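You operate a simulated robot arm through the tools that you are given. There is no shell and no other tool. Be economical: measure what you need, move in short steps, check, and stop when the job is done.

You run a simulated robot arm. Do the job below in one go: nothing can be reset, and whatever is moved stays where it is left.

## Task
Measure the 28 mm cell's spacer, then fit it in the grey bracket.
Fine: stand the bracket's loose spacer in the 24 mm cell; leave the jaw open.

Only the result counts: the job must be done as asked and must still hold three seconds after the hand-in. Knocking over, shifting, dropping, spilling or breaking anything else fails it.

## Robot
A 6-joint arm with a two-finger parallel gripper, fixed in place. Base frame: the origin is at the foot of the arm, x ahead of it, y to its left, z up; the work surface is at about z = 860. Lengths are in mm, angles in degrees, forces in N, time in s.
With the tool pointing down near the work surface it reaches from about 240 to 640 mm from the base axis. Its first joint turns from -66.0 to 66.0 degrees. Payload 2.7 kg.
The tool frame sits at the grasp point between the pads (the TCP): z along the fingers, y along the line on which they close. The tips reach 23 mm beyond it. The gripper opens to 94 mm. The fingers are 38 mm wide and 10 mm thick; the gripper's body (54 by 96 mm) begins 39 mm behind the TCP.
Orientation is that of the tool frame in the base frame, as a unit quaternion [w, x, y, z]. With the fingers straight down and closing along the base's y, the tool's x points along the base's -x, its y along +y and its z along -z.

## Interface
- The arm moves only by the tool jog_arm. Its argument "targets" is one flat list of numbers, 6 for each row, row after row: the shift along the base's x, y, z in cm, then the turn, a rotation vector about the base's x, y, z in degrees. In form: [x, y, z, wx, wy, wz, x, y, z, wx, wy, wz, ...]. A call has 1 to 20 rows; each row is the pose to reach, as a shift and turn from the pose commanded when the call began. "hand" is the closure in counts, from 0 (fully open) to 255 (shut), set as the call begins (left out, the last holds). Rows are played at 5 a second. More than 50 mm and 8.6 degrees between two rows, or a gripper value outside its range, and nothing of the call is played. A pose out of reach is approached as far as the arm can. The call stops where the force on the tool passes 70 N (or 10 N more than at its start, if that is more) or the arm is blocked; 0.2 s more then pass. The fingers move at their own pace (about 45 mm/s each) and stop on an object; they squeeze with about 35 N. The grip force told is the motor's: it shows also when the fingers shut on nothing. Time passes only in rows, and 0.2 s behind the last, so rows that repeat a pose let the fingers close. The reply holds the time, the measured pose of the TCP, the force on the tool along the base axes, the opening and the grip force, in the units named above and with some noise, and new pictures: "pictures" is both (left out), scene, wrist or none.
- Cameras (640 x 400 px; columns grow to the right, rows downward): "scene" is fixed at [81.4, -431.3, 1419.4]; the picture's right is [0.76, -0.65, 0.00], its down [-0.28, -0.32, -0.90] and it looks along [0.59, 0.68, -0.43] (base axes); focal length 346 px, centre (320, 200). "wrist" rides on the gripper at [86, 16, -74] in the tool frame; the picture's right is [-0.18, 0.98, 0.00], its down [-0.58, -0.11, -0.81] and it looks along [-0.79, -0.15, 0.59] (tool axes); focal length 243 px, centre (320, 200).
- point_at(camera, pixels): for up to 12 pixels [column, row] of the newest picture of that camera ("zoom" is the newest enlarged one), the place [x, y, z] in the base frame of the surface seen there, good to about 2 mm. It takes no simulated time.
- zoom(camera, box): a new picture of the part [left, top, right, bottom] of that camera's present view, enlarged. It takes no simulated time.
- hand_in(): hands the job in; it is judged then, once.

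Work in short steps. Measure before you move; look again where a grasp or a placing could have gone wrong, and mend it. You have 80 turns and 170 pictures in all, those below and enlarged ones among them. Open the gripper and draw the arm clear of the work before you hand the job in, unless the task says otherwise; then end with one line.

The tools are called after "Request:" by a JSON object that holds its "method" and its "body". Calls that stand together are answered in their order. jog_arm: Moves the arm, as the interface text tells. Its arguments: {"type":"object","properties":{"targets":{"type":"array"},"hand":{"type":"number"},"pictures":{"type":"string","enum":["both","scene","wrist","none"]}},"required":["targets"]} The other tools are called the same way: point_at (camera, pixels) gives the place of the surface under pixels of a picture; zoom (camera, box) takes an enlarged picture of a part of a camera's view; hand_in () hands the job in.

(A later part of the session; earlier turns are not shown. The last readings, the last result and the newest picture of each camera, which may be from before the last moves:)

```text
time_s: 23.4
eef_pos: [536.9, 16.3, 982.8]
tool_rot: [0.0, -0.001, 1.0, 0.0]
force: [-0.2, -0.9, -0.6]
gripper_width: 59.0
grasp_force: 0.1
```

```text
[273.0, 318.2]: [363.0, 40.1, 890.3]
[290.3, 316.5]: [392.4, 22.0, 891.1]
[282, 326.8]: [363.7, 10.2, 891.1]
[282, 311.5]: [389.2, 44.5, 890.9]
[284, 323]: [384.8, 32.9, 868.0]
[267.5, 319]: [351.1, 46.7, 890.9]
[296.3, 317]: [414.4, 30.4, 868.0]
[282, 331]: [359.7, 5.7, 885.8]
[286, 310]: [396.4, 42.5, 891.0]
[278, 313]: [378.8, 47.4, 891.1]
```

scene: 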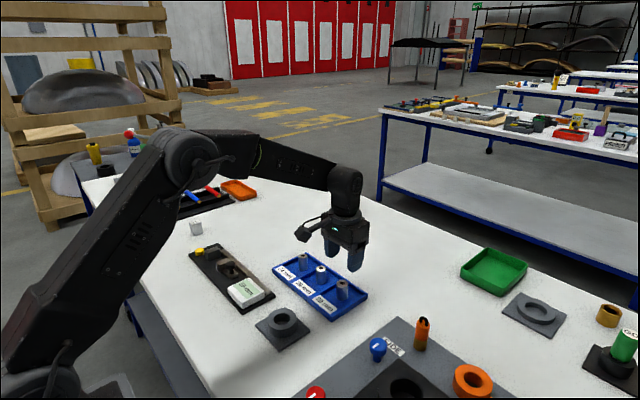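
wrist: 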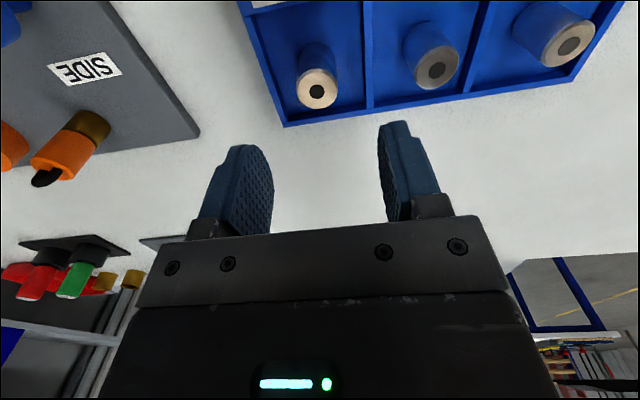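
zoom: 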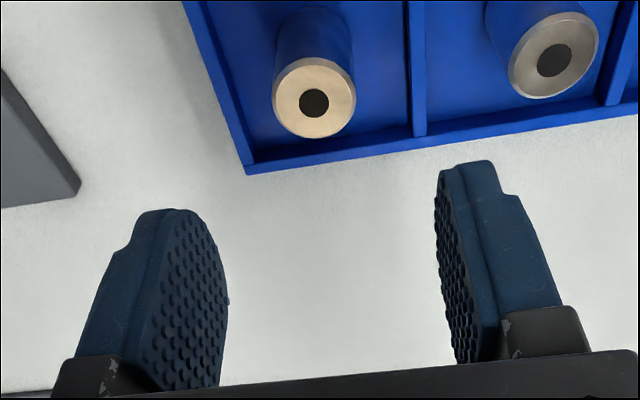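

The spacer's centre is about (534.5, 15). For the gauge I want the fingers closing along x so they fit between the jaws (38 wide in the 50 gap), so I turn the tool 90° about z here.

Request:
{"method": "jog_arm", "body": {"targets": [-0.1, 0, 0, 0, 0, 8, -0.1, 0, 0, 0, 0, 16, -0.1, 0, 0, 0, 0, 24, -0.1, 0, 0, 0, 0, 32, -0.1, 0, 0, 0, 0, 40, -0.1, 0, 0, 0, 0, 48, -0.1, 0, 0, 0, 0, 56, -0.1, 0, 0, 0, 0, 64, -0.1, 0, 0, 0, 0, 72, -0.1, 0, 0, 0, 0, 80, -0.1, 0, 0, 0, 0, 88, -0.1, 0, 0, 0, 0, 90, -0.1, 0, 0, 0, 0, 90]}}

Request:
{"method": "zoom", "body": {"camera": "scene", "box": [180, 235, 290, 315]}}

```text
time_s: 26.2
eef_pos: [535.7, 14.4, 983.1]
tool_rot: [0.0, 0.708, -0.706, 0.0]
force: [-0.1, 0.3, 0.2]
gripper_width: 58.9
grasp_force: 0.0
```

scene: 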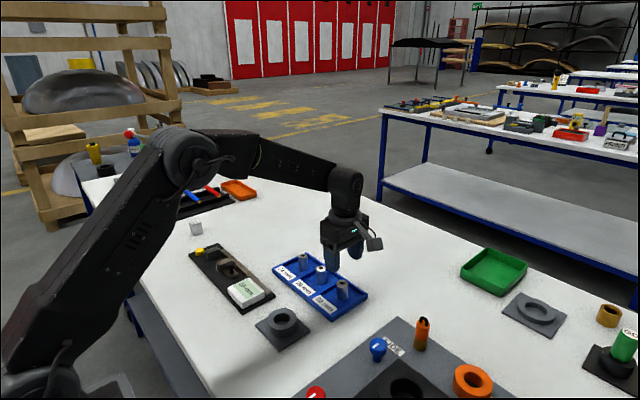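
wrist: 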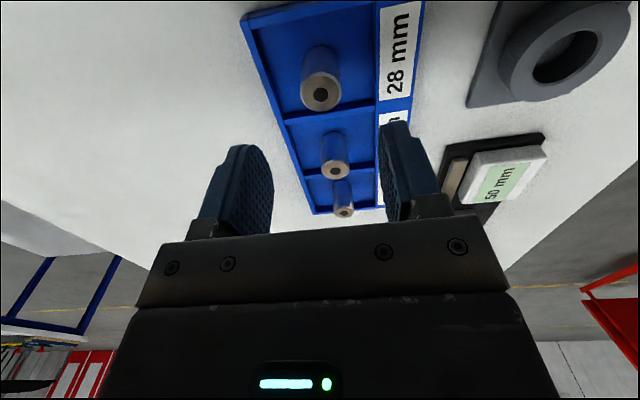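

```text
5.00 times, centred on (235, 275) of scene
```

zoom: 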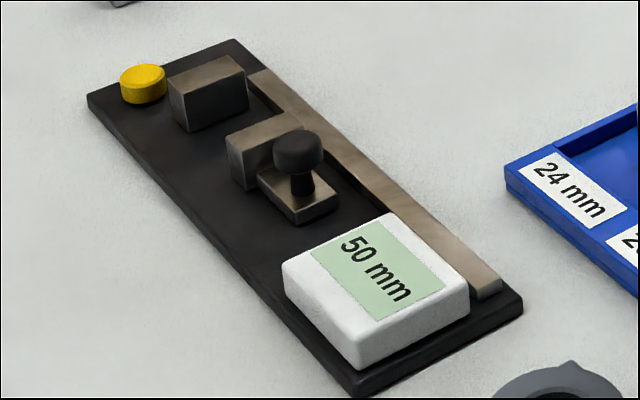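

The turn worked; the spacer's top is at wrist (321,93). I measure the rail height, display extents, knob and spacer centre.

Request:
{"method": "point_at", "body": {"camera": "zoom", "pixels": [[270, 85], [300, 130], [360, 180], [440, 240], [490, 280], [375, 215], [285, 265], [460, 285], [298, 140], [298, 190], [320, 205], [270, 180]]}}

Request:
{"method": "point_at", "body": {"camera": "wrist", "pixels": [[304, 93], [337, 93], [320, 79], [320, 109], [506, 60], [600, 40], [550, 80], [570, 5]]}}

```text
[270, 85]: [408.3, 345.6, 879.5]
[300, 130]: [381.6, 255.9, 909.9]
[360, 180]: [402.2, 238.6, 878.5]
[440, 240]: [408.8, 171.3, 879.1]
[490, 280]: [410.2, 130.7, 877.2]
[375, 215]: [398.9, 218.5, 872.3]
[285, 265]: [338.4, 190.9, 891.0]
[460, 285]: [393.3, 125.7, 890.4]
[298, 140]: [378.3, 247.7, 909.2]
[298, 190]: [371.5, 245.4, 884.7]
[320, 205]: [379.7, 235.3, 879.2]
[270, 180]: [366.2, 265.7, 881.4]
```

```text
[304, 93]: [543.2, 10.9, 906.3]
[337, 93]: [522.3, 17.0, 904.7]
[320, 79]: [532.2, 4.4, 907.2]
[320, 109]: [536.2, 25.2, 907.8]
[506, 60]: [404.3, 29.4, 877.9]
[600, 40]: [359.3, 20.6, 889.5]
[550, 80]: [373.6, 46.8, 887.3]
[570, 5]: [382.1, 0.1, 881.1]
```

The spacer's centre is (534, 15) with its top at 907. I descend about 68.5 mm so the tips are 24 mm above its base.

Request:
{"method": "jog_arm", "body": {"targets": [-0.1, 0, -2, 0, 0, 0, -0.1, 0, -4, 0, 0, 0, -0.1, 0, -6, 0, 0, 0, -0.1, 0, -6.85, 0, 0, 0, -0.1, 0, -6.85, 0, 0, 0]}}

Request:
{"method": "zoom", "body": {"camera": "scene", "box": [310, 250, 380, 320]}}

```text
time_s: 27.4
eef_pos: [532.8, 15.5, 912.1]
tool_rot: [0.0, 0.708, -0.706, 0.0]
force: [0.3, 0.1, 0.2]
gripper_width: 59.0
grasp_force: 0.0
```

scene: 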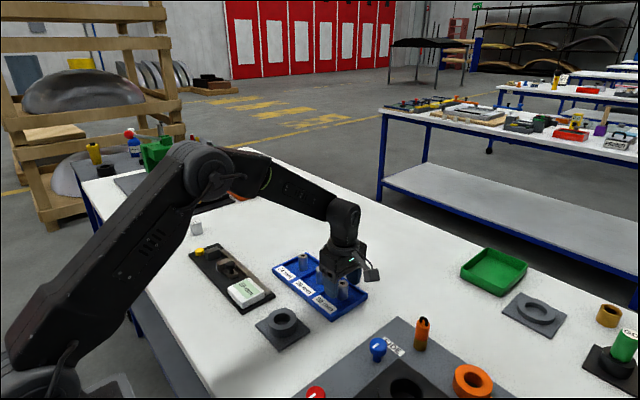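
wrist: 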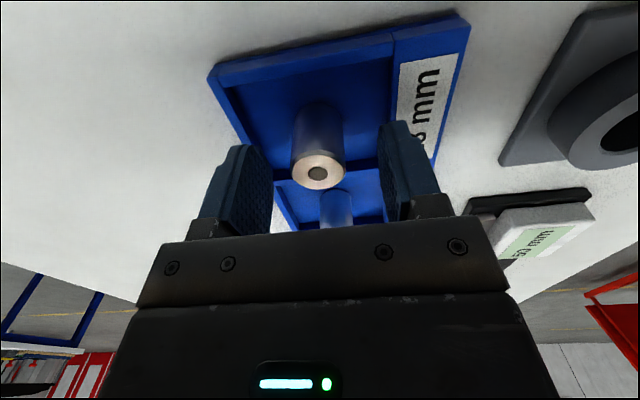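

```text
5.71 times, centred on (345, 285) of scene
```

zoom: 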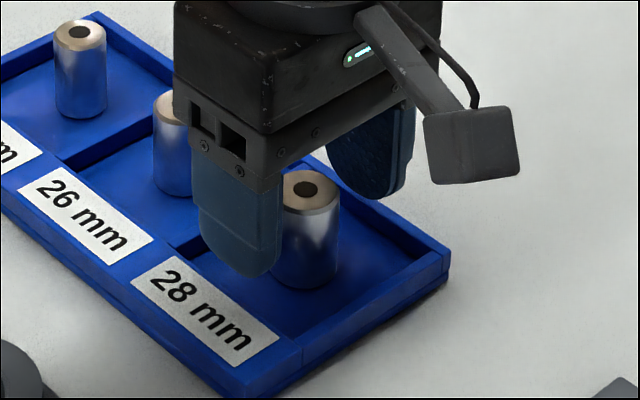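

Well placed; I raise 2 mm (the bracket's ring needs the tips at least 23 above the base) and close.

Request:
{"method": "jog_arm", "body": {"targets": [0, 0, 0.2, 0, 0, 0, 0, 0, 0.2, 0, 0, 0, 0, 0, 0.2, 0, 0, 0, 0, 0, 0.2, 0, 0, 0, 0, 0, 0.2, 0, 0, 0, 0, 0, 0.2, 0, 0, 0], "hand": 255, "pictures": "wrist"}}

Request:
{"method": "jog_arm", "body": {"targets": [0, 0, 0.3, 0, 0, 0, 0, 0, 0.6, 0, 0, 0, 0, 0, 1, 0, 0, 0], "pictures": "wrist"}}

```text
time_s: 28.8
eef_pos: [533.5, 15.1, 915.3]
tool_rot: [-0.001, 0.708, -0.707, 0.001]
force: [-0.4, 0.0, 0.1]
gripper_width: 26.8
grasp_force: 35.1
```

wrist: 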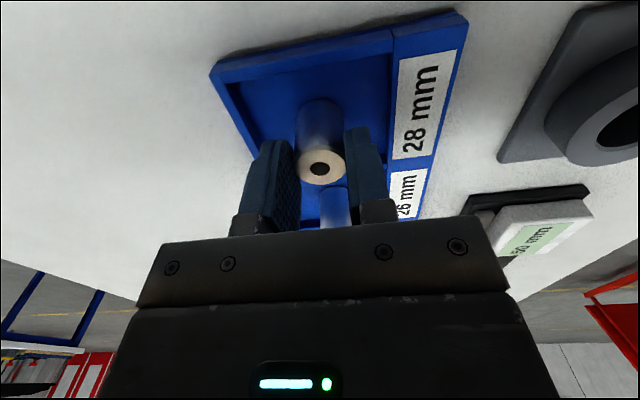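

```text
time_s: 29.6
eef_pos: [533.3, 13.6, 926.1]
tool_rot: [0.0, 0.707, -0.707, 0.0]
force: [-0.3, 0.1, 0.8]
gripper_width: 26.6
grasp_force: 35.1
```

wrist: 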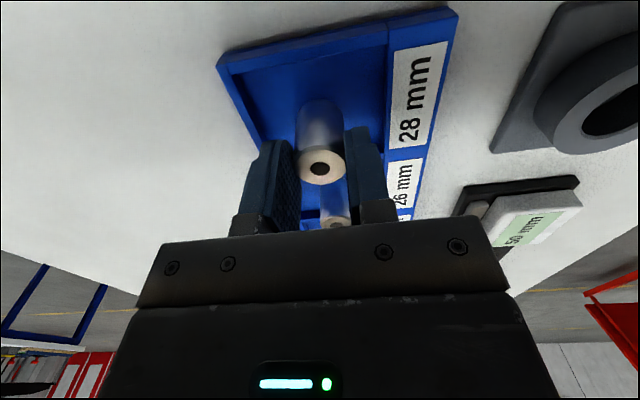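

The spacer is held and rising (same pixel, width 26.7). I lift higher, then carry it above the jaw gap at (373, 321).

Request:
{"method": "jog_arm", "body": {"targets": [0, 0, 1.5, 0, 0, 0, 0, 0, 3.5, 0, 0, 0, 0, 0, 5.5, 0, 0, 0, 0, 0, 6.5, 0, 0, 0], "pictures": "wrist"}}

Request:
{"method": "jog_arm", "body": {"targets": [-0.6, 1, 0, 0, 0, 0, -1.8, 3.3, 0, 0, 0, 0, -3.4, 6.4, 0, 0, 0, 0, -5.1, 9.6, 0, 0, 0, 0, -6.8, 12.8, 0, 0, 0, 0, -8.5, 16, 0, 0, 0, 0, -10.2, 19.2, 0, 0, 0, 0, -11.9, 22.4, 0, 0, 0, 0, -13.6, 25.6, 0, 0, 0, 0, -14.9, 28.4, 0, 0, 0, 0, -15.7, 30, 0, 0, 0, 0, -16.1, 30.7, 0, 0, 0, 0, -16.1, 30.7, 0, 0, 0, 0]}}

Request:
{"method": "zoom", "body": {"camera": "scene", "box": [160, 200, 272, 310]}}

```text
time_s: 30.6
eef_pos: [534.3, 14.5, 990.8]
tool_rot: [-0.001, 0.708, -0.706, 0.0]
force: [0.1, 0.2, -0.4]
gripper_width: 26.4
grasp_force: 34.8
```

wrist: 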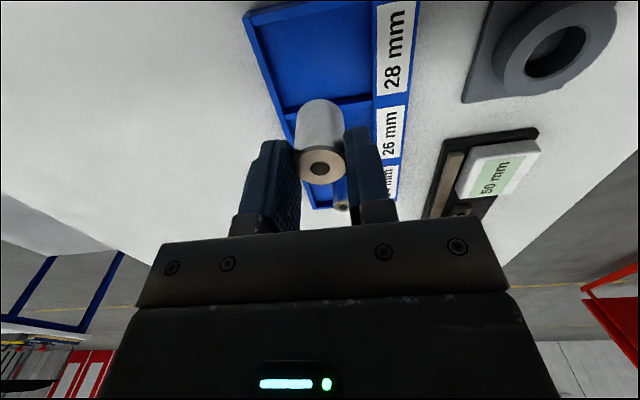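

```text
time_s: 33.4
eef_pos: [372.3, 321.9, 990.6]
tool_rot: [0.0, -0.707, 0.708, 0.0]
force: [0.1, 0.1, -0.4]
gripper_width: 26.5
grasp_force: 34.9
```

scene: 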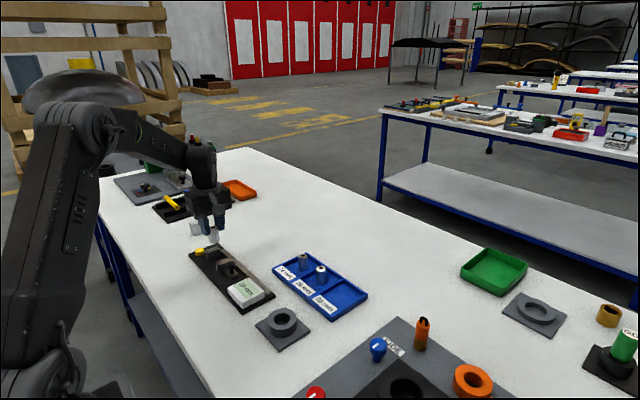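
wrist: 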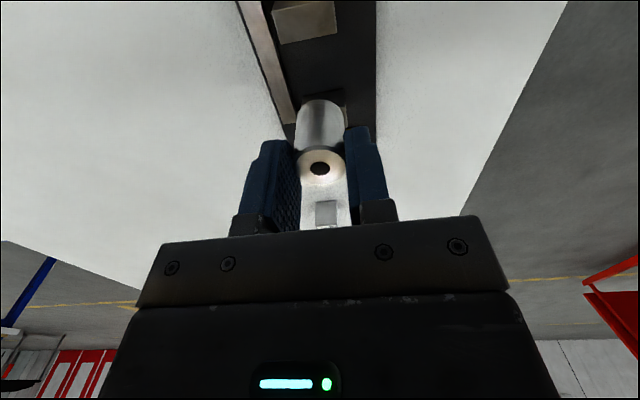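

```text
3.64 times, centred on (216, 255) of scene
```

zoom: 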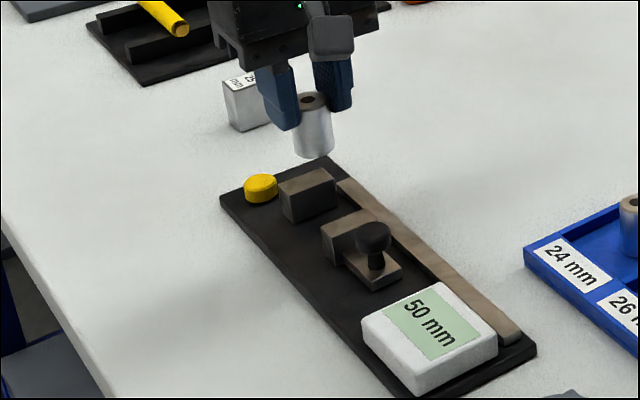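

The spacer hangs over the gap. I lower it in slowing steps to about 6 mm above the gauge bed.

Request:
{"method": "jog_arm", "body": {"targets": [0, -0.1, -1, 0, 0, 0, 0, -0.1, -2.5, 0, 0, 0, 0.05, -0.1, -4, 0, 0, 0, 0.05, -0.1, -5.2, 0, 0, 0, 0.05, -0.1, -6.2, 0, 0, 0, 0.05, -0.1, -6.6, 0, 0, 0, 0.05, -0.1, -6.6, 0, 0, 0]}}

Request:
{"method": "zoom", "body": {"camera": "scene", "box": [180, 220, 260, 285]}}

```text
time_s: 35.0
eef_pos: [373.1, 320.9, 924.7]
tool_rot: [0.0, 0.708, -0.706, 0.0]
force: [0.2, 0.3, -0.5]
gripper_width: 26.8
grasp_force: 35.1
```

scene: 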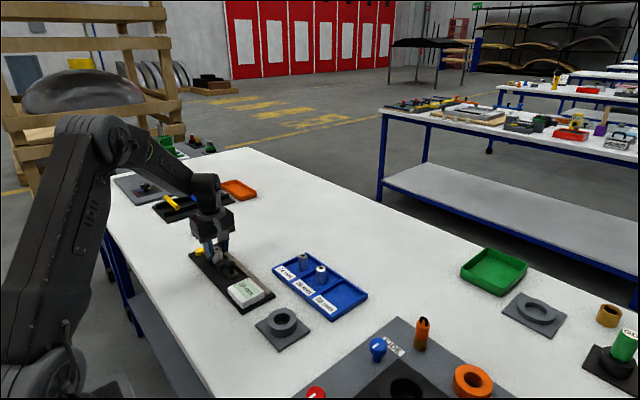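
wrist: 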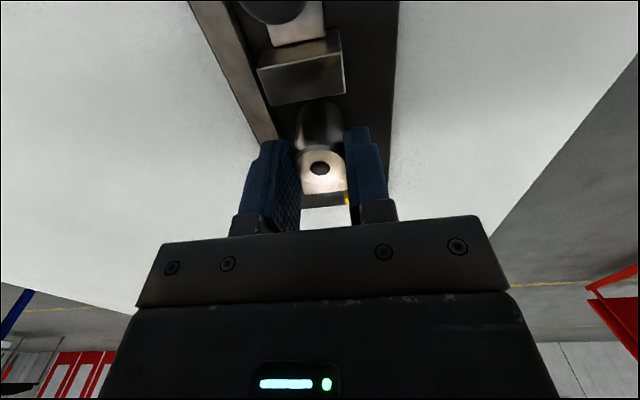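

```text
6.15 times, centred on (220, 252) of scene
```

zoom: 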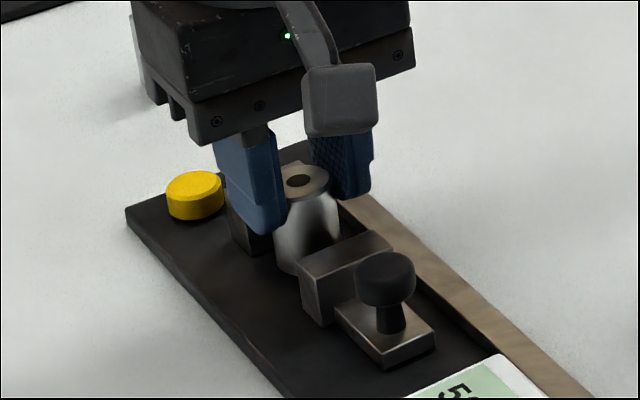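

The spacer is between the jaws. I lower in small rows until contact.

Request:
{"method": "jog_arm", "body": {"targets": [0, 0, -0.15, 0, 0, 0, 0, 0, -0.3, 0, 0, 0, 0, 0, -0.4, 0, 0, 0, 0, 0, -0.5, 0, 0, 0], "pictures": "none"}}

Request:
{"method": "jog_arm", "body": {"targets": [0, 0, -0.05, 0, 0, 0, 0, 0, -0.1, 0, 0, 0], "pictures": "none"}}

Request:
{"method": "zoom", "body": {"camera": "scene", "box": [195, 235, 245, 275]}}

```text
time_s: 36.0
eef_pos: [373.3, 321.1, 919.6]
tool_rot: [-0.001, 0.707, -0.707, 0.0]
force: [0.4, 0.3, 0.1]
gripper_width: 26.4
grasp_force: 35.4
```

```text
time_s: 36.6
eef_pos: [374.0, 322.0, 920.0]
tool_rot: [0.0, 0.708, -0.707, -0.001]
force: [-3.1, -1.8, 12.2]
gripper_width: 26.3
grasp_force: 35.5
```

```text
10.00 times, centred on (220, 255) of scene
```

zoom: 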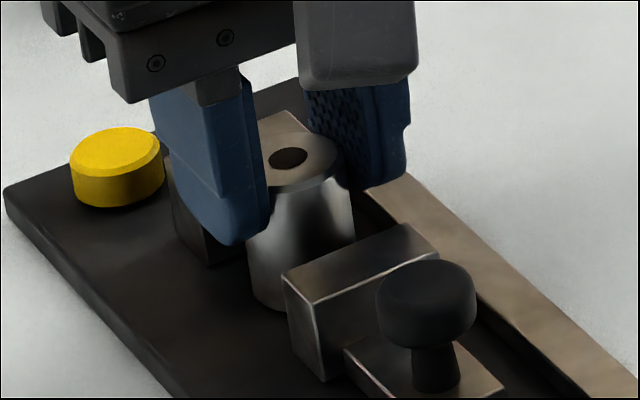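

Contact at 12 N. I ease up 0.5 mm, open, and lift straight.

Request:
{"method": "jog_arm", "body": {"targets": [0, 0, 0.05, 0, 0, 0, 0, 0, 0.05, 0, 0, 0, 0, 0, 0.05, 0, 0, 0, 0, 0, 0.05, 0, 0, 0, 0, 0, 0.6, 0, 0, 0, 0, 0, 2, 0, 0, 0, 0, 0, 4.5, 0, 0, 0, 0, 0, 6.5, 0, 0, 0, 0, 0, 6.5, 0, 0, 0], "hand": 115}}

Request:
{"method": "zoom", "body": {"camera": "scene", "box": [180, 230, 290, 315]}}

Request:
{"method": "zoom", "body": {"camera": "wrist", "box": [240, 0, 400, 200]}}

```text
time_s: 38.6
eef_pos: [372.9, 321.1, 983.0]
tool_rot: [0.001, 0.707, -0.707, 0.0]
force: [0.1, -0.8, 0.8]
gripper_width: 51.6
grasp_force: 0.0
```

scene: 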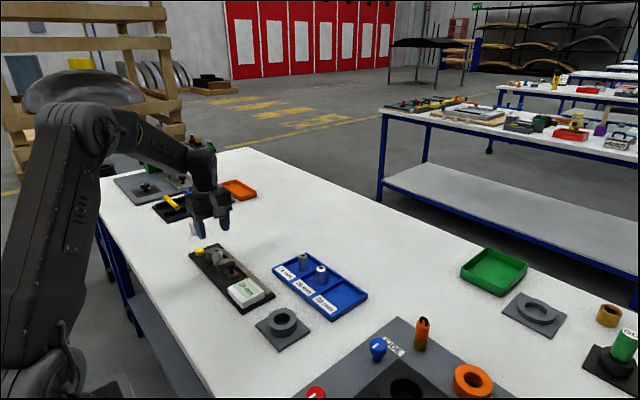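
wrist: 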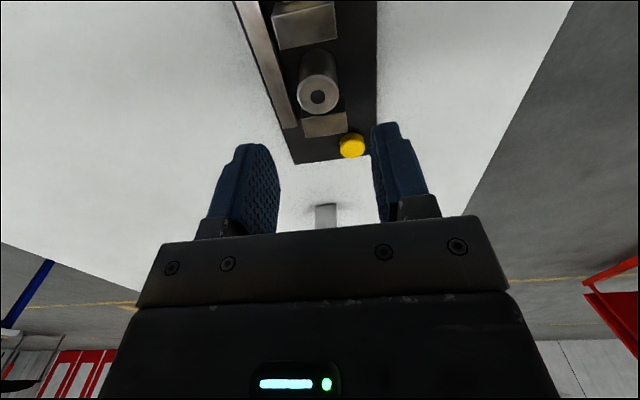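

```text
4.71 times, centred on (235, 272) of scene
```

zoom: 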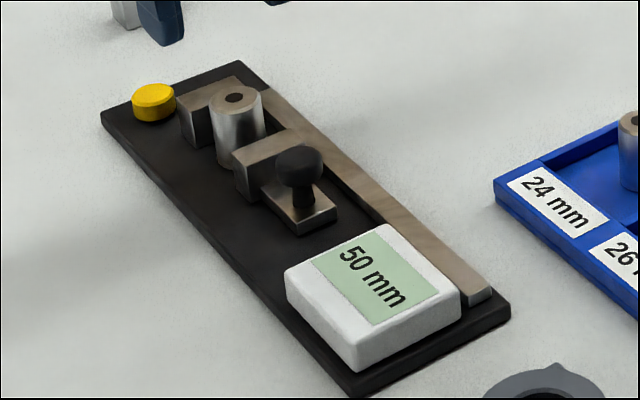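

```text
2.00 times, centred on (320, 100) of wrist
```

zoom: 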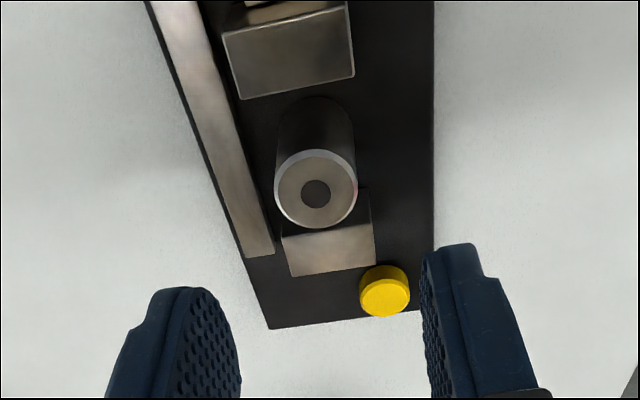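

The spacer stands upright in the gap. Next is the slider knob; I measure it in the scene zoom.

Request:
{"method": "zoom", "body": {"camera": "scene", "box": [215, 250, 265, 285]}}

```text
11.43 times, centred on (240, 268) of scene
```

zoom: 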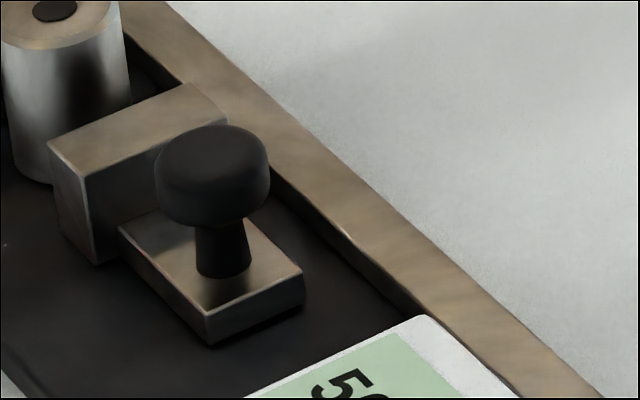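

Request:
{"method": "point_at", "body": {"camera": "zoom", "pixels": [[160, 165], [266, 158], [213, 130], [213, 190], [212, 222], [222, 240], [222, 272], [125, 225], [300, 275], [210, 310], [410, 325], [425, 320]]}}

```text
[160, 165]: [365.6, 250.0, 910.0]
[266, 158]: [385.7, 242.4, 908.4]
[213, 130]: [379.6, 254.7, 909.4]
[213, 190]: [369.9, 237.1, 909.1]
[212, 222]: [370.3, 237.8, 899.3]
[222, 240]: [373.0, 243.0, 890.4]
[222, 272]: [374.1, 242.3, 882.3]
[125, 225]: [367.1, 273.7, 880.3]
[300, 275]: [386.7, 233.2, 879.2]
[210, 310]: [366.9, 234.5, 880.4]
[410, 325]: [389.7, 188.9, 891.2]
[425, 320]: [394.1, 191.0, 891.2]
```

Knob centre is about (376, 247), 21 wide, z 898–909.5; the carriage top is 880. I move above it, then down to TCP z about 909 so the tips straddle it.

Request:
{"method": "jog_arm", "body": {"targets": [0.1, -3, 0, 0, 0, 0, 0.3, -6, 0, 0, 0, 0, 0.3, -7.4, 0, 0, 0, 0, 0.3, -7.4, -2, 0, 0, 0, 0.3, -7.4, -4, 0, 0, 0, 0.3, -7.4, -5.5, 0, 0, 0, 0.3, -7.4, -5.5, 0, 0, 0]}}

Request:
{"method": "zoom", "body": {"camera": "scene", "box": [190, 225, 270, 290]}}

```text
time_s: 40.2
eef_pos: [375.7, 246.2, 928.2]
tool_rot: [0.0, 0.708, -0.707, 0.0]
force: [0.4, 0.9, 0.1]
gripper_width: 51.6
grasp_force: 0.0
```

scene: 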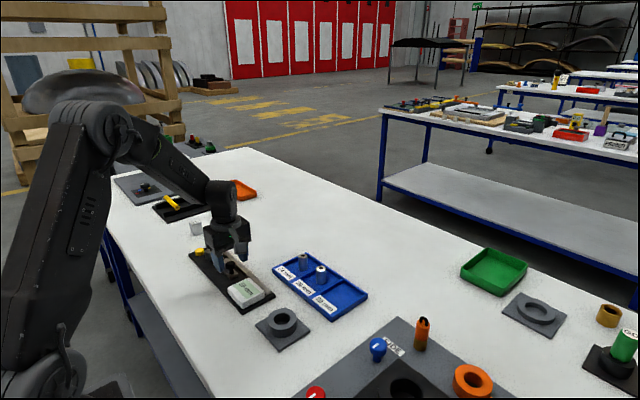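
wrist: 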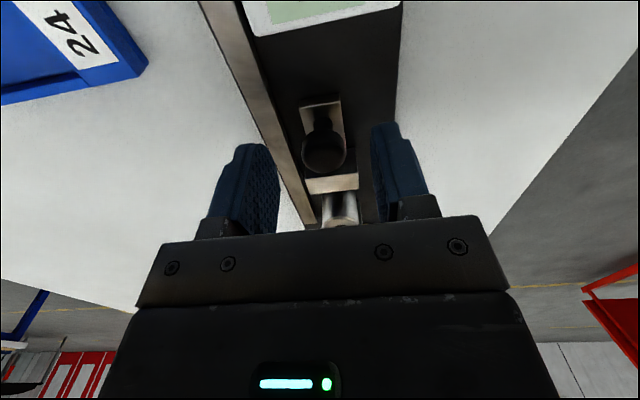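

```text
6.15 times, centred on (230, 258) of scene
```

zoom: 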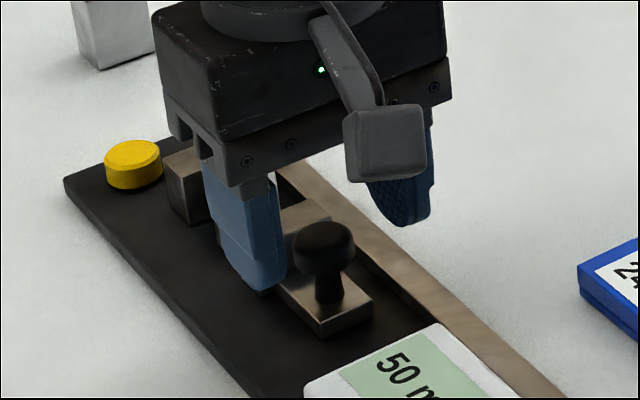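

The knob lies midway between the fingers. I lower 19 mm, then close on it.

Request:
{"method": "jog_arm", "body": {"targets": [0, 0, -1, 0, 0, 0, 0, 0, -1.9, 0, 0, 0, 0, 0, -1.9, 0, 0, 0], "pictures": "none"}}

Request:
{"method": "jog_arm", "body": {"targets": [0, 0, 0, 0, 0, 0, 0, 0, 0, 0, 0, 0, 0, 0, 0, 0, 0, 0, 0, 0, 0, 0, 0, 0, 0, 0, 0, 0, 0, 0], "hand": 255}}

Request:
{"method": "zoom", "body": {"camera": "scene", "box": [190, 225, 290, 310]}}

```text
time_s: 41.0
eef_pos: [376.7, 247.0, 909.9]
tool_rot: [0.0, 0.708, -0.706, 0.0]
force: [-1.0, -0.1, 0.0]
gripper_width: 51.6
grasp_force: 0.1
```

```text
time_s: 42.2
eef_pos: [375.6, 245.6, 910.2]
tool_rot: [0.002, 0.708, -0.706, -0.001]
force: [-14.2, 0.5, 2.2]
gripper_width: 22.8
grasp_force: 45.3
```

scene: 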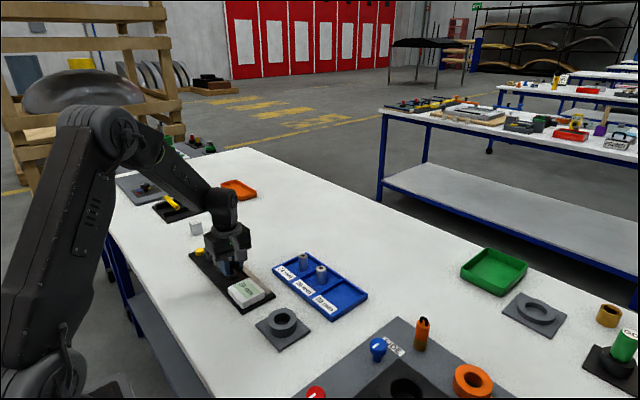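
wrist: 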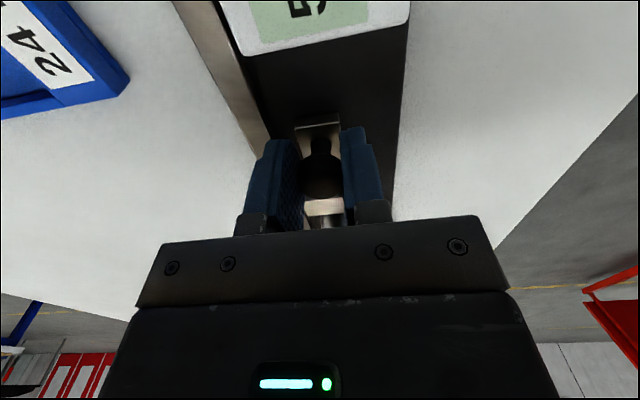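

```text
4.71 times, centred on (240, 268) of scene
```

zoom: 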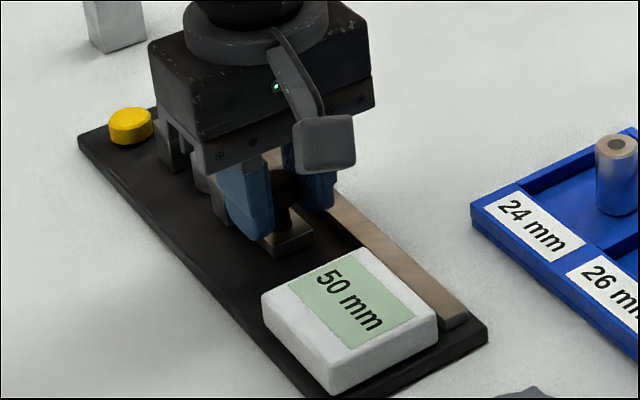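

Knob gripped; -14 N along x says the hand sits about 1 mm too far in +x, so I correct that and slide the knob +y by 18 mm first.

Request:
{"method": "jog_arm", "body": {"targets": [-0.1, 0, 0, 0, 0, 0, -0.1, 0.3, 0, 0, 0, 0, -0.1, 0.6, 0, 0, 0, 0, -0.1, 0.9, 0, 0, 0, 0, -0.1, 1.2, 0, 0, 0, 0, -0.1, 1.5, 0, 0, 0, 0, -0.1, 1.8, 0, 0, 0, 0], "pictures": "none"}}

Request:
{"method": "zoom", "body": {"camera": "scene", "box": [190, 225, 290, 310]}}

```text
time_s: 43.8
eef_pos: [375.3, 264.5, 909.8]
tool_rot: [0.0, 0.707, -0.707, -0.001]
force: [-15.2, -1.3, -5.6]
gripper_width: 23.0
grasp_force: 45.3
```

```text
4.71 times, centred on (240, 268) of scene
```

zoom: 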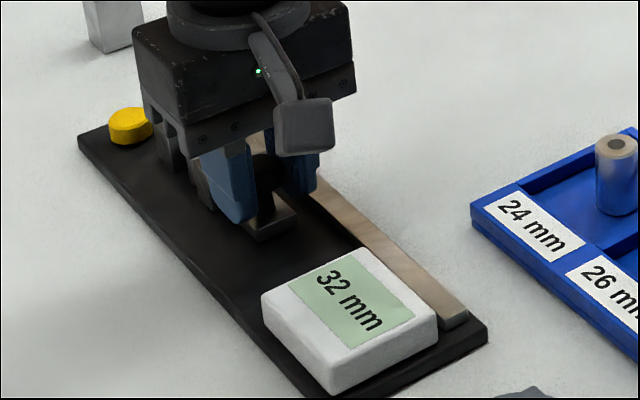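

The display follows: 32 mm. I go on in 0.5–1 mm rows until it stops against the spacer.

Request:
{"method": "jog_arm", "body": {"targets": [-0.05, 0.1, 0, 0, 0, 0, -0.05, 0.2, 0, 0, 0, 0, -0.05, 0.3, 0, 0, 0, 0, -0.05, 0.36, 0, 0, 0, 0], "pictures": "none"}}

Request:
{"method": "jog_arm", "body": {"targets": [0, 0.05, 0, 0, 0, 0, 0, 0.1, 0, 0, 0, 0], "pictures": "none"}}

Request:
{"method": "zoom", "body": {"camera": "scene", "box": [190, 225, 290, 310]}}

```text
time_s: 44.8
eef_pos: [374.6, 267.3, 909.2]
tool_rot: [-0.001, -0.707, 0.707, 0.0]
force: [-3.5, -3.4, -13.8]
gripper_width: 22.8
grasp_force: 45.2
```

```text
time_s: 45.4
eef_pos: [375.2, 269.0, 910.2]
tool_rot: [0.002, 0.707, -0.707, 0.0]
force: [-0.3, -14.4, -12.1]
gripper_width: 22.8
grasp_force: 44.9
```

```text
4.71 times, centred on (240, 268) of scene
```

zoom: 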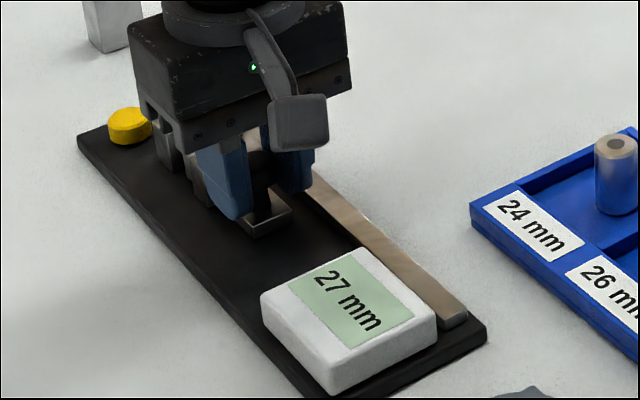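

The gauge reads 27 mm with 14 N back-force, so it's on the spacer. I press a touch more to confirm the reading is steady.

Request:
{"method": "jog_arm", "body": {"targets": [0, 0.05, 0, 0, 0, 0, 0, 0.05, 0, 0, 0, 0, 0, 0.05, 0, 0, 0, 0], "pictures": "none"}}

Request:
{"method": "zoom", "body": {"camera": "scene", "box": [190, 225, 290, 310]}}

```text
time_s: 46.2
eef_pos: [375.3, 268.2, 909.1]
tool_rot: [-0.001, -0.707, 0.707, 0.0]
force: [4.7, -24.6, -5.6]
gripper_width: 22.6
grasp_force: 45.1
```

```text
4.71 times, centred on (240, 268) of scene
```

zoom: 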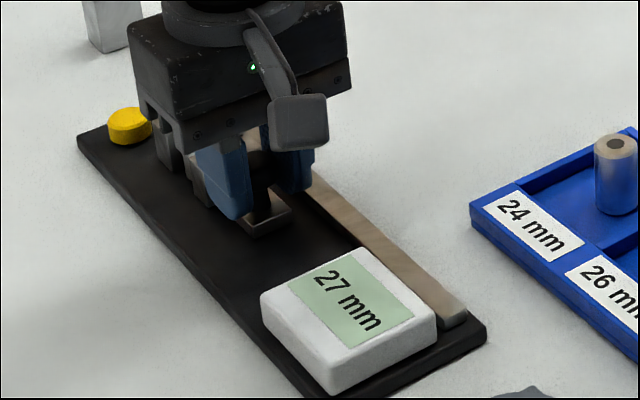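

Steady at 27 mm. I slide the jaw back open by 23 mm.

Request:
{"method": "jog_arm", "body": {"targets": [0, -0.3, 0, 0, 0, 0, 0, -0.7, 0, 0, 0, 0, 0, -1.1, 0, 0, 0, 0, 0, -1.5, 0, 0, 0, 0, 0, -1.9, 0, 0, 0, 0, 0, -2.3, 0, 0, 0, 0, 0, -2.3, 0, 0, 0, 0], "pictures": "none"}}

Request:
{"method": "zoom", "body": {"camera": "scene", "box": [190, 225, 290, 310]}}

```text
time_s: 47.8
eef_pos: [375.0, 246.4, 910.0]
tool_rot: [0.001, 0.708, -0.707, 0.0]
force: [-7.3, 0.1, -4.8]
gripper_width: 23.0
grasp_force: 45.8
```

```text
4.71 times, centred on (240, 268) of scene
```

zoom: 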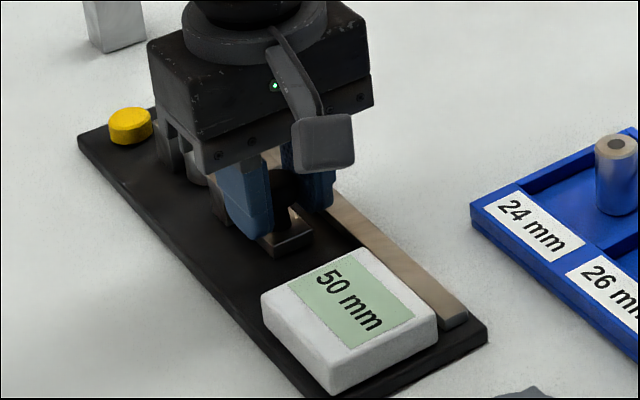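

The jaw is back at 50 mm. I open the fingers and lift clear to see the spacer.

Request:
{"method": "jog_arm", "body": {"targets": [0, 0, 0, 0, 0, 0, 0, 0, 0, 0, 0, 0, 0, 0, 0, 0, 0, 0, 0, 0, 1, 0, 0, 0, 0, 0, 3, 0, 0, 0, 0, 0, 5, 0, 0, 0, 0, 1.5, 7.3, 0, 0, 0, 0, 4.5, 7.3, 0, 0, 0, 0, 7.5, 7.3, 0, 0, 0, 0, 7.5, 7.3, 0, 0, 0], "hand": 110}}

Request:
{"method": "zoom", "body": {"camera": "scene", "box": [190, 235, 260, 285]}}

Request:
{"method": "zoom", "body": {"camera": "wrist", "box": [240, 0, 400, 200]}}

```text
time_s: 50.0
eef_pos: [373.3, 321.9, 982.4]
tool_rot: [0.001, 0.708, -0.707, -0.001]
force: [0.1, -0.3, -0.4]
gripper_width: 53.3
grasp_force: 0.1
```

scene: 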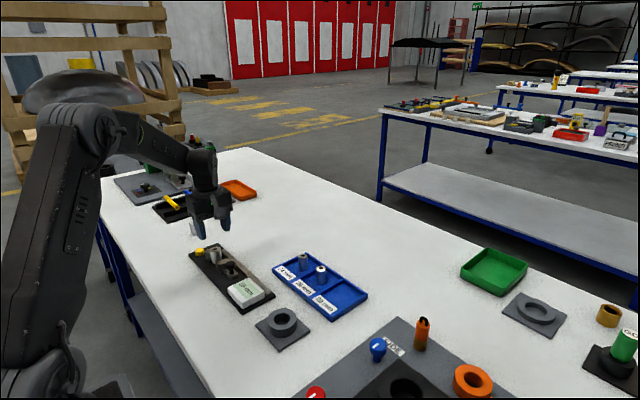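
wrist: 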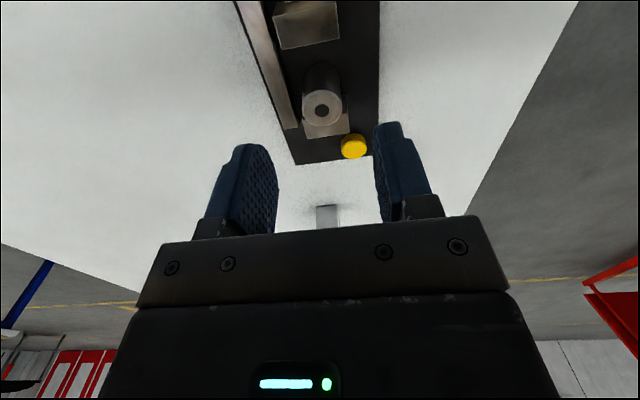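

```text
8.00 times, centred on (225, 260) of scene
```

zoom: 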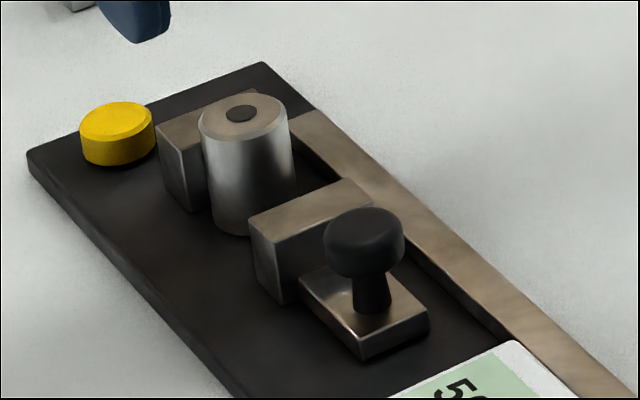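

```text
2.00 times, centred on (320, 100) of wrist
```

zoom: 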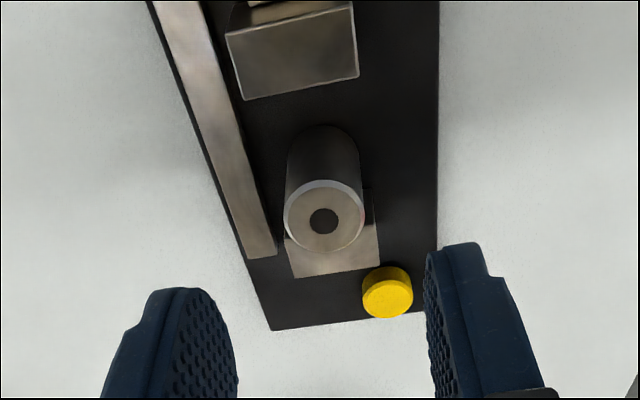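

Spacer stands against the fixed jaw. I measure its position.

Request:
{"method": "point_at", "body": {"camera": "zoom", "pixels": [[288, 215], [361, 212], [323, 182], [323, 250], [340, 268], [290, 70]]}}

Request:
{"method": "point_at", "body": {"camera": "scene", "pixels": [[210.2, 250.2], [220.6, 249.5], [215.2, 247.5], [215.2, 253]]}}

```text
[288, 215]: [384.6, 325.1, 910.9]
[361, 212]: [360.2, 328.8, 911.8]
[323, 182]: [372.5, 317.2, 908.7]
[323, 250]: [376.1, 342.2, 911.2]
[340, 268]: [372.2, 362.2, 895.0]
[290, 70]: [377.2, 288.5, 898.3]
```

```text
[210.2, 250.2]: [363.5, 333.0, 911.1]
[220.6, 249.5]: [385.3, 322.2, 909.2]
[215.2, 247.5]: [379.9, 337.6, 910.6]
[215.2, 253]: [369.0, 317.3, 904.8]
```

Spacer centre is (373.5, 329.5). With the TCP at y 322 the fingers (303–341) pass clear of both jaws; I descend 63 mm to the earlier grip height.

Request:
{"method": "jog_arm", "body": {"targets": [0, 0, -2, 0, 0, 0, 0, 0, -4, 0, 0, 0, 0, 0, -5.5, 0, 0, 0, 0, 0, -6.0, 0, 0, 0, 0, 0, -6.4, 0, 0, 0, 0, 0, -6.4, 0, 0, 0]}}

Request:
{"method": "zoom", "body": {"camera": "scene", "box": [190, 230, 250, 275]}}

```text
time_s: 51.4
eef_pos: [375.0, 322.5, 919.1]
tool_rot: [0.0, 0.708, -0.706, -0.001]
force: [0.1, 0.2, -0.8]
gripper_width: 53.3
grasp_force: 0.1
```

scene: 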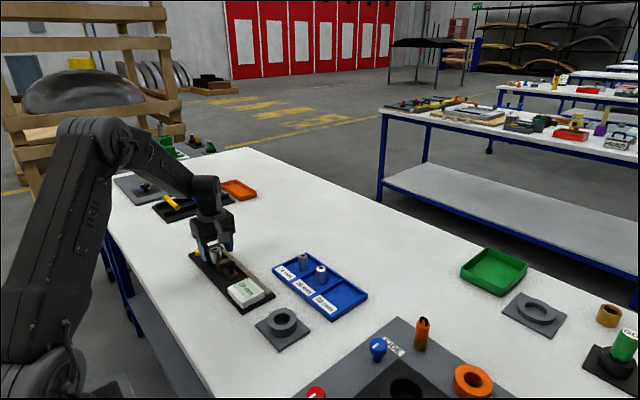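
wrist: 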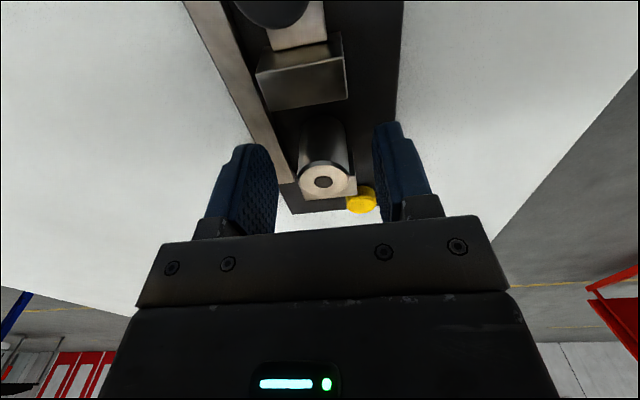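

```text
8.89 times, centred on (220, 252) of scene
```

zoom: 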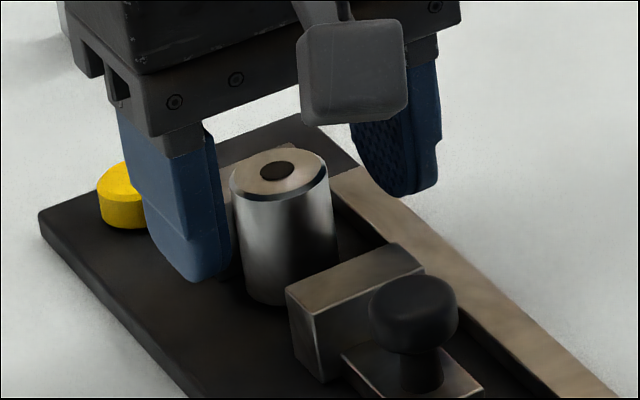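

Clear of both jaws. I close on the spacer and lift a little to test the grip.

Request:
{"method": "jog_arm", "body": {"targets": [0, 0, 0, 0, 0, 0, 0, 0, 0, 0, 0, 0, 0, 0, 0, 0, 0, 0, 0, 0, 0, 0, 0, 0, 0, 0, 0, 0, 0, 0, 0, 0, 0, 0, 0, 0], "hand": 255, "pictures": "wrist"}}

Request:
{"method": "jog_arm", "body": {"targets": [0, 0, 0.2, 0, 0, 0, 0, 0, 0.4, 0, 0, 0, 0, 0, 0.7, 0, 0, 0, 0, 0, 1, 0, 0, 0], "pictures": "wrist"}}

Request:
{"method": "zoom", "body": {"camera": "scene", "box": [190, 230, 250, 275]}}

```text
time_s: 52.8
eef_pos: [374.0, 321.1, 917.8]
tool_rot: [0.001, 0.708, -0.706, 0.0]
force: [1.2, 0.0, 0.9]
gripper_width: 27.0
grasp_force: 34.9
```

wrist: 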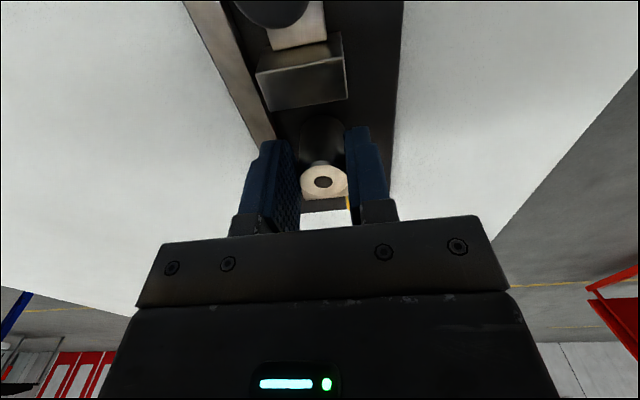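

```text
time_s: 53.8
eef_pos: [375.8, 321.5, 929.8]
tool_rot: [0.0, 0.708, -0.706, 0.0]
force: [-0.5, 0.5, -0.7]
gripper_width: 26.7
grasp_force: 35.1
```

wrist: 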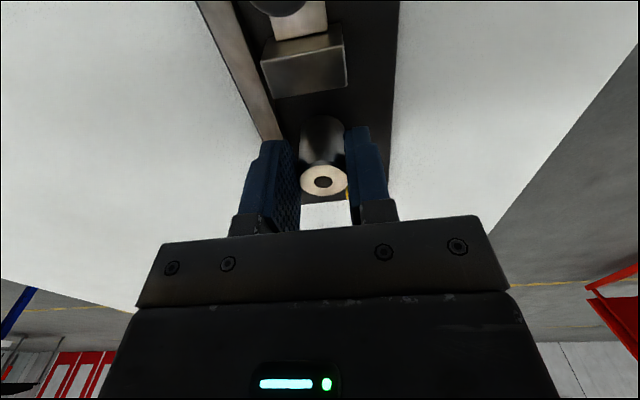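

```text
8.89 times, centred on (220, 252) of scene
```

zoom: 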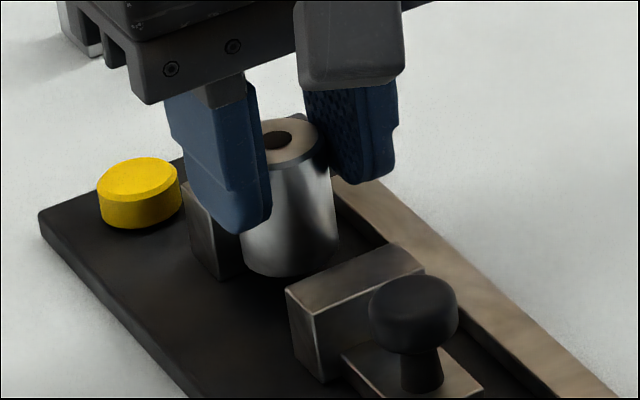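

The spacer lifts upright, 8 mm toward +y of the TCP. I raise it and carry it above the bracket, TCP (375, 21).

Request:
{"method": "jog_arm", "body": {"targets": [0, 0, 1.5, 0, 0, 0, 0, 0, 3.5, 0, 0, 0, 0, 0, 5.5, 0, 0, 0, 0, 0, 6, 0, 0, 0, 0, -1.2, 6, 0, 0, 0, 0, -3.6, 6, 0, 0, 0, 0, -7, 6, 0, 0, 0, 0, -10.5, 6, 0, 0, 0, 0, -14, 6, 0, 0, 0, 0, -17.5, 6, 0, 0, 0, 0, -21, 6, 0, 0, 0, 0, -24.5, 6, 0, 0, 0, 0, -27.5, 6, 0, 0, 0, 0, -29.3, 6, 0, 0, 0, 0, -30, 6, 0, 0, 0, 0, -30, 6, 0, 0, 0]}}

Request:
{"method": "zoom", "body": {"camera": "wrist", "box": [240, 0, 400, 200]}}

Request:
{"method": "zoom", "body": {"camera": "scene", "box": [250, 255, 330, 345]}}

```text
time_s: 57.2
eef_pos: [374.3, 21.0, 988.3]
tool_rot: [0.0, 0.708, -0.707, 0.0]
force: [-0.2, -0.6, -0.3]
gripper_width: 26.8
grasp_force: 34.7
```

scene: 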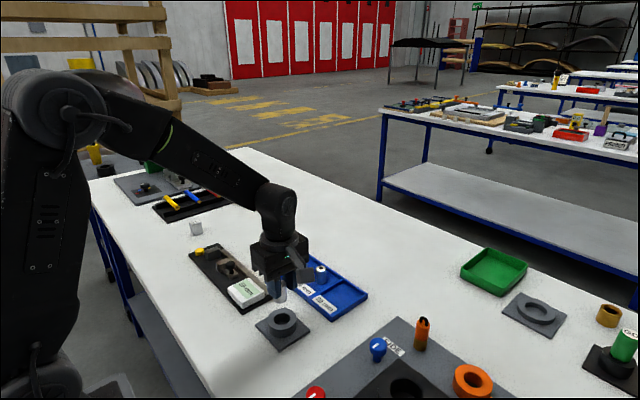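
wrist: 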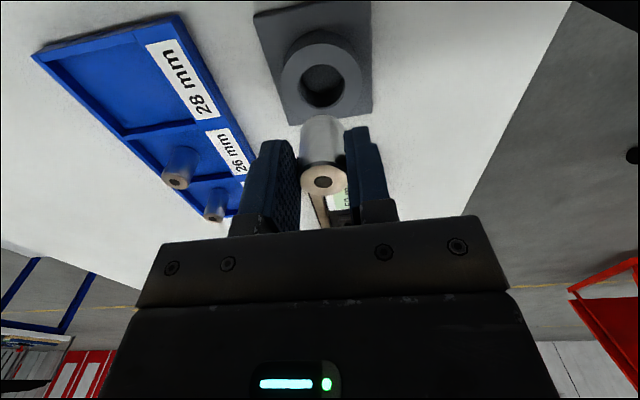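

```text
2.00 times, centred on (320, 100) of wrist
```

zoom: 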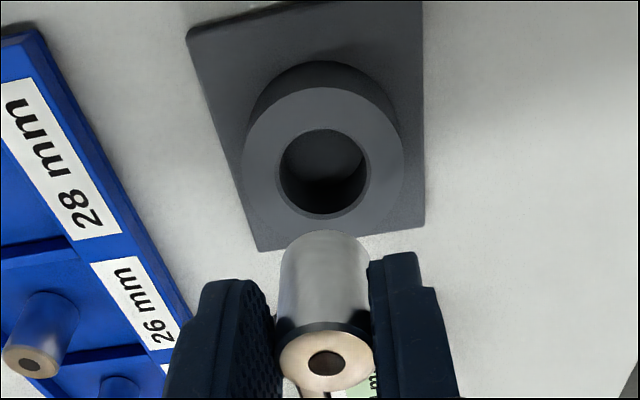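

```text
4.44 times, centred on (290, 300) of scene
```

zoom: 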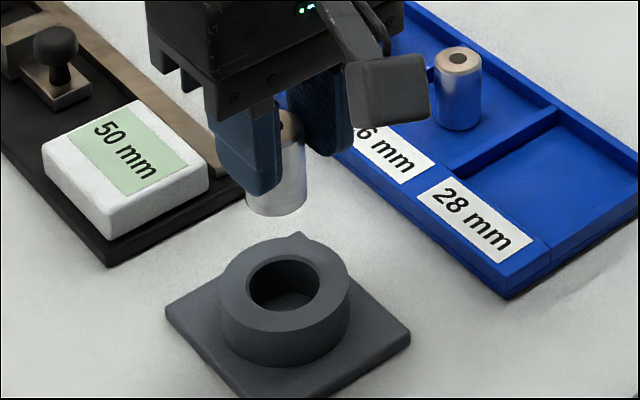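

I measure the ring and bore from this wrist view (zoom bore centre (323,172)).

Request:
{"method": "point_at", "body": {"camera": "wrist", "pixels": [[298.5, 86], [345.5, 85], [321.5, 63.5], [321.5, 109.5], [284, 83], [360, 82], [320, 47], [321, 120], [321, 80], [307, 115.5], [335, 114]]}}

Request:
{"method": "point_at", "body": {"camera": "zoom", "pixels": [[245, 284], [327, 281], [286, 248], [286, 317], [222, 285], [348, 280], [290, 300], [276, 208], [304, 182], [262, 248], [315, 160]]}}

```text
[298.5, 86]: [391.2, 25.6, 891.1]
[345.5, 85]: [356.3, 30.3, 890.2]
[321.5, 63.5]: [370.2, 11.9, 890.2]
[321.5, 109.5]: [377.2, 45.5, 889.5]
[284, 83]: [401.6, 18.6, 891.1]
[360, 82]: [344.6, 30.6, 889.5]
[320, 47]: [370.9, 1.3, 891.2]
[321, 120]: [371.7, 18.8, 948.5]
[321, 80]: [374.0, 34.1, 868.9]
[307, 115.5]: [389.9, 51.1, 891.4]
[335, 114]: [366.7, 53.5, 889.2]
```

```text
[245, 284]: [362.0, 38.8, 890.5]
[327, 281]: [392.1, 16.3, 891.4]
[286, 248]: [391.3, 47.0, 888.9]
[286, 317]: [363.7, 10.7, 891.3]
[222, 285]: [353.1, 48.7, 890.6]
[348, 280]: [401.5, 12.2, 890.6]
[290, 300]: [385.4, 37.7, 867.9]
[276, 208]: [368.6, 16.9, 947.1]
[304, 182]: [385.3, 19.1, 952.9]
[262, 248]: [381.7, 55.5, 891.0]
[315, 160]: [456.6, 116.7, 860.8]
```

I measure where the held spacer's top is, to get its offset from the hand.

Request:
{"method": "point_at", "body": {"camera": "wrist", "pixels": [[301, 180], [345, 179], [323, 168], [323, 193], [321, 130], [305, 140], [340, 138], [321, 117], [314, 181], [332, 181]]}}

Request:
{"method": "point_at", "body": {"camera": "zoom", "pixels": [[250, 200], [276, 213], [300, 200], [280, 190], [291, 120], [285, 140]]}}

```text
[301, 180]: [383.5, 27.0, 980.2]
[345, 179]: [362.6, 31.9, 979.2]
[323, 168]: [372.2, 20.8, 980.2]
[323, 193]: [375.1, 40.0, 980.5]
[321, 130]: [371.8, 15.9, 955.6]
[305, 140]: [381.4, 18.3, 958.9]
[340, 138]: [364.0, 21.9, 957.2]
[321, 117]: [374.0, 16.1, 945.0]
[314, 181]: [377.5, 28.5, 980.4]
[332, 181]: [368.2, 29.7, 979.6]
```

```text
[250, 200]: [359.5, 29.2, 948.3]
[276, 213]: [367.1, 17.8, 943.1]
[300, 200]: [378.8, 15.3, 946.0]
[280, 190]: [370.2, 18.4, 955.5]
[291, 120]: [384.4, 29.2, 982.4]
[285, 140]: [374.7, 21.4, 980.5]
```

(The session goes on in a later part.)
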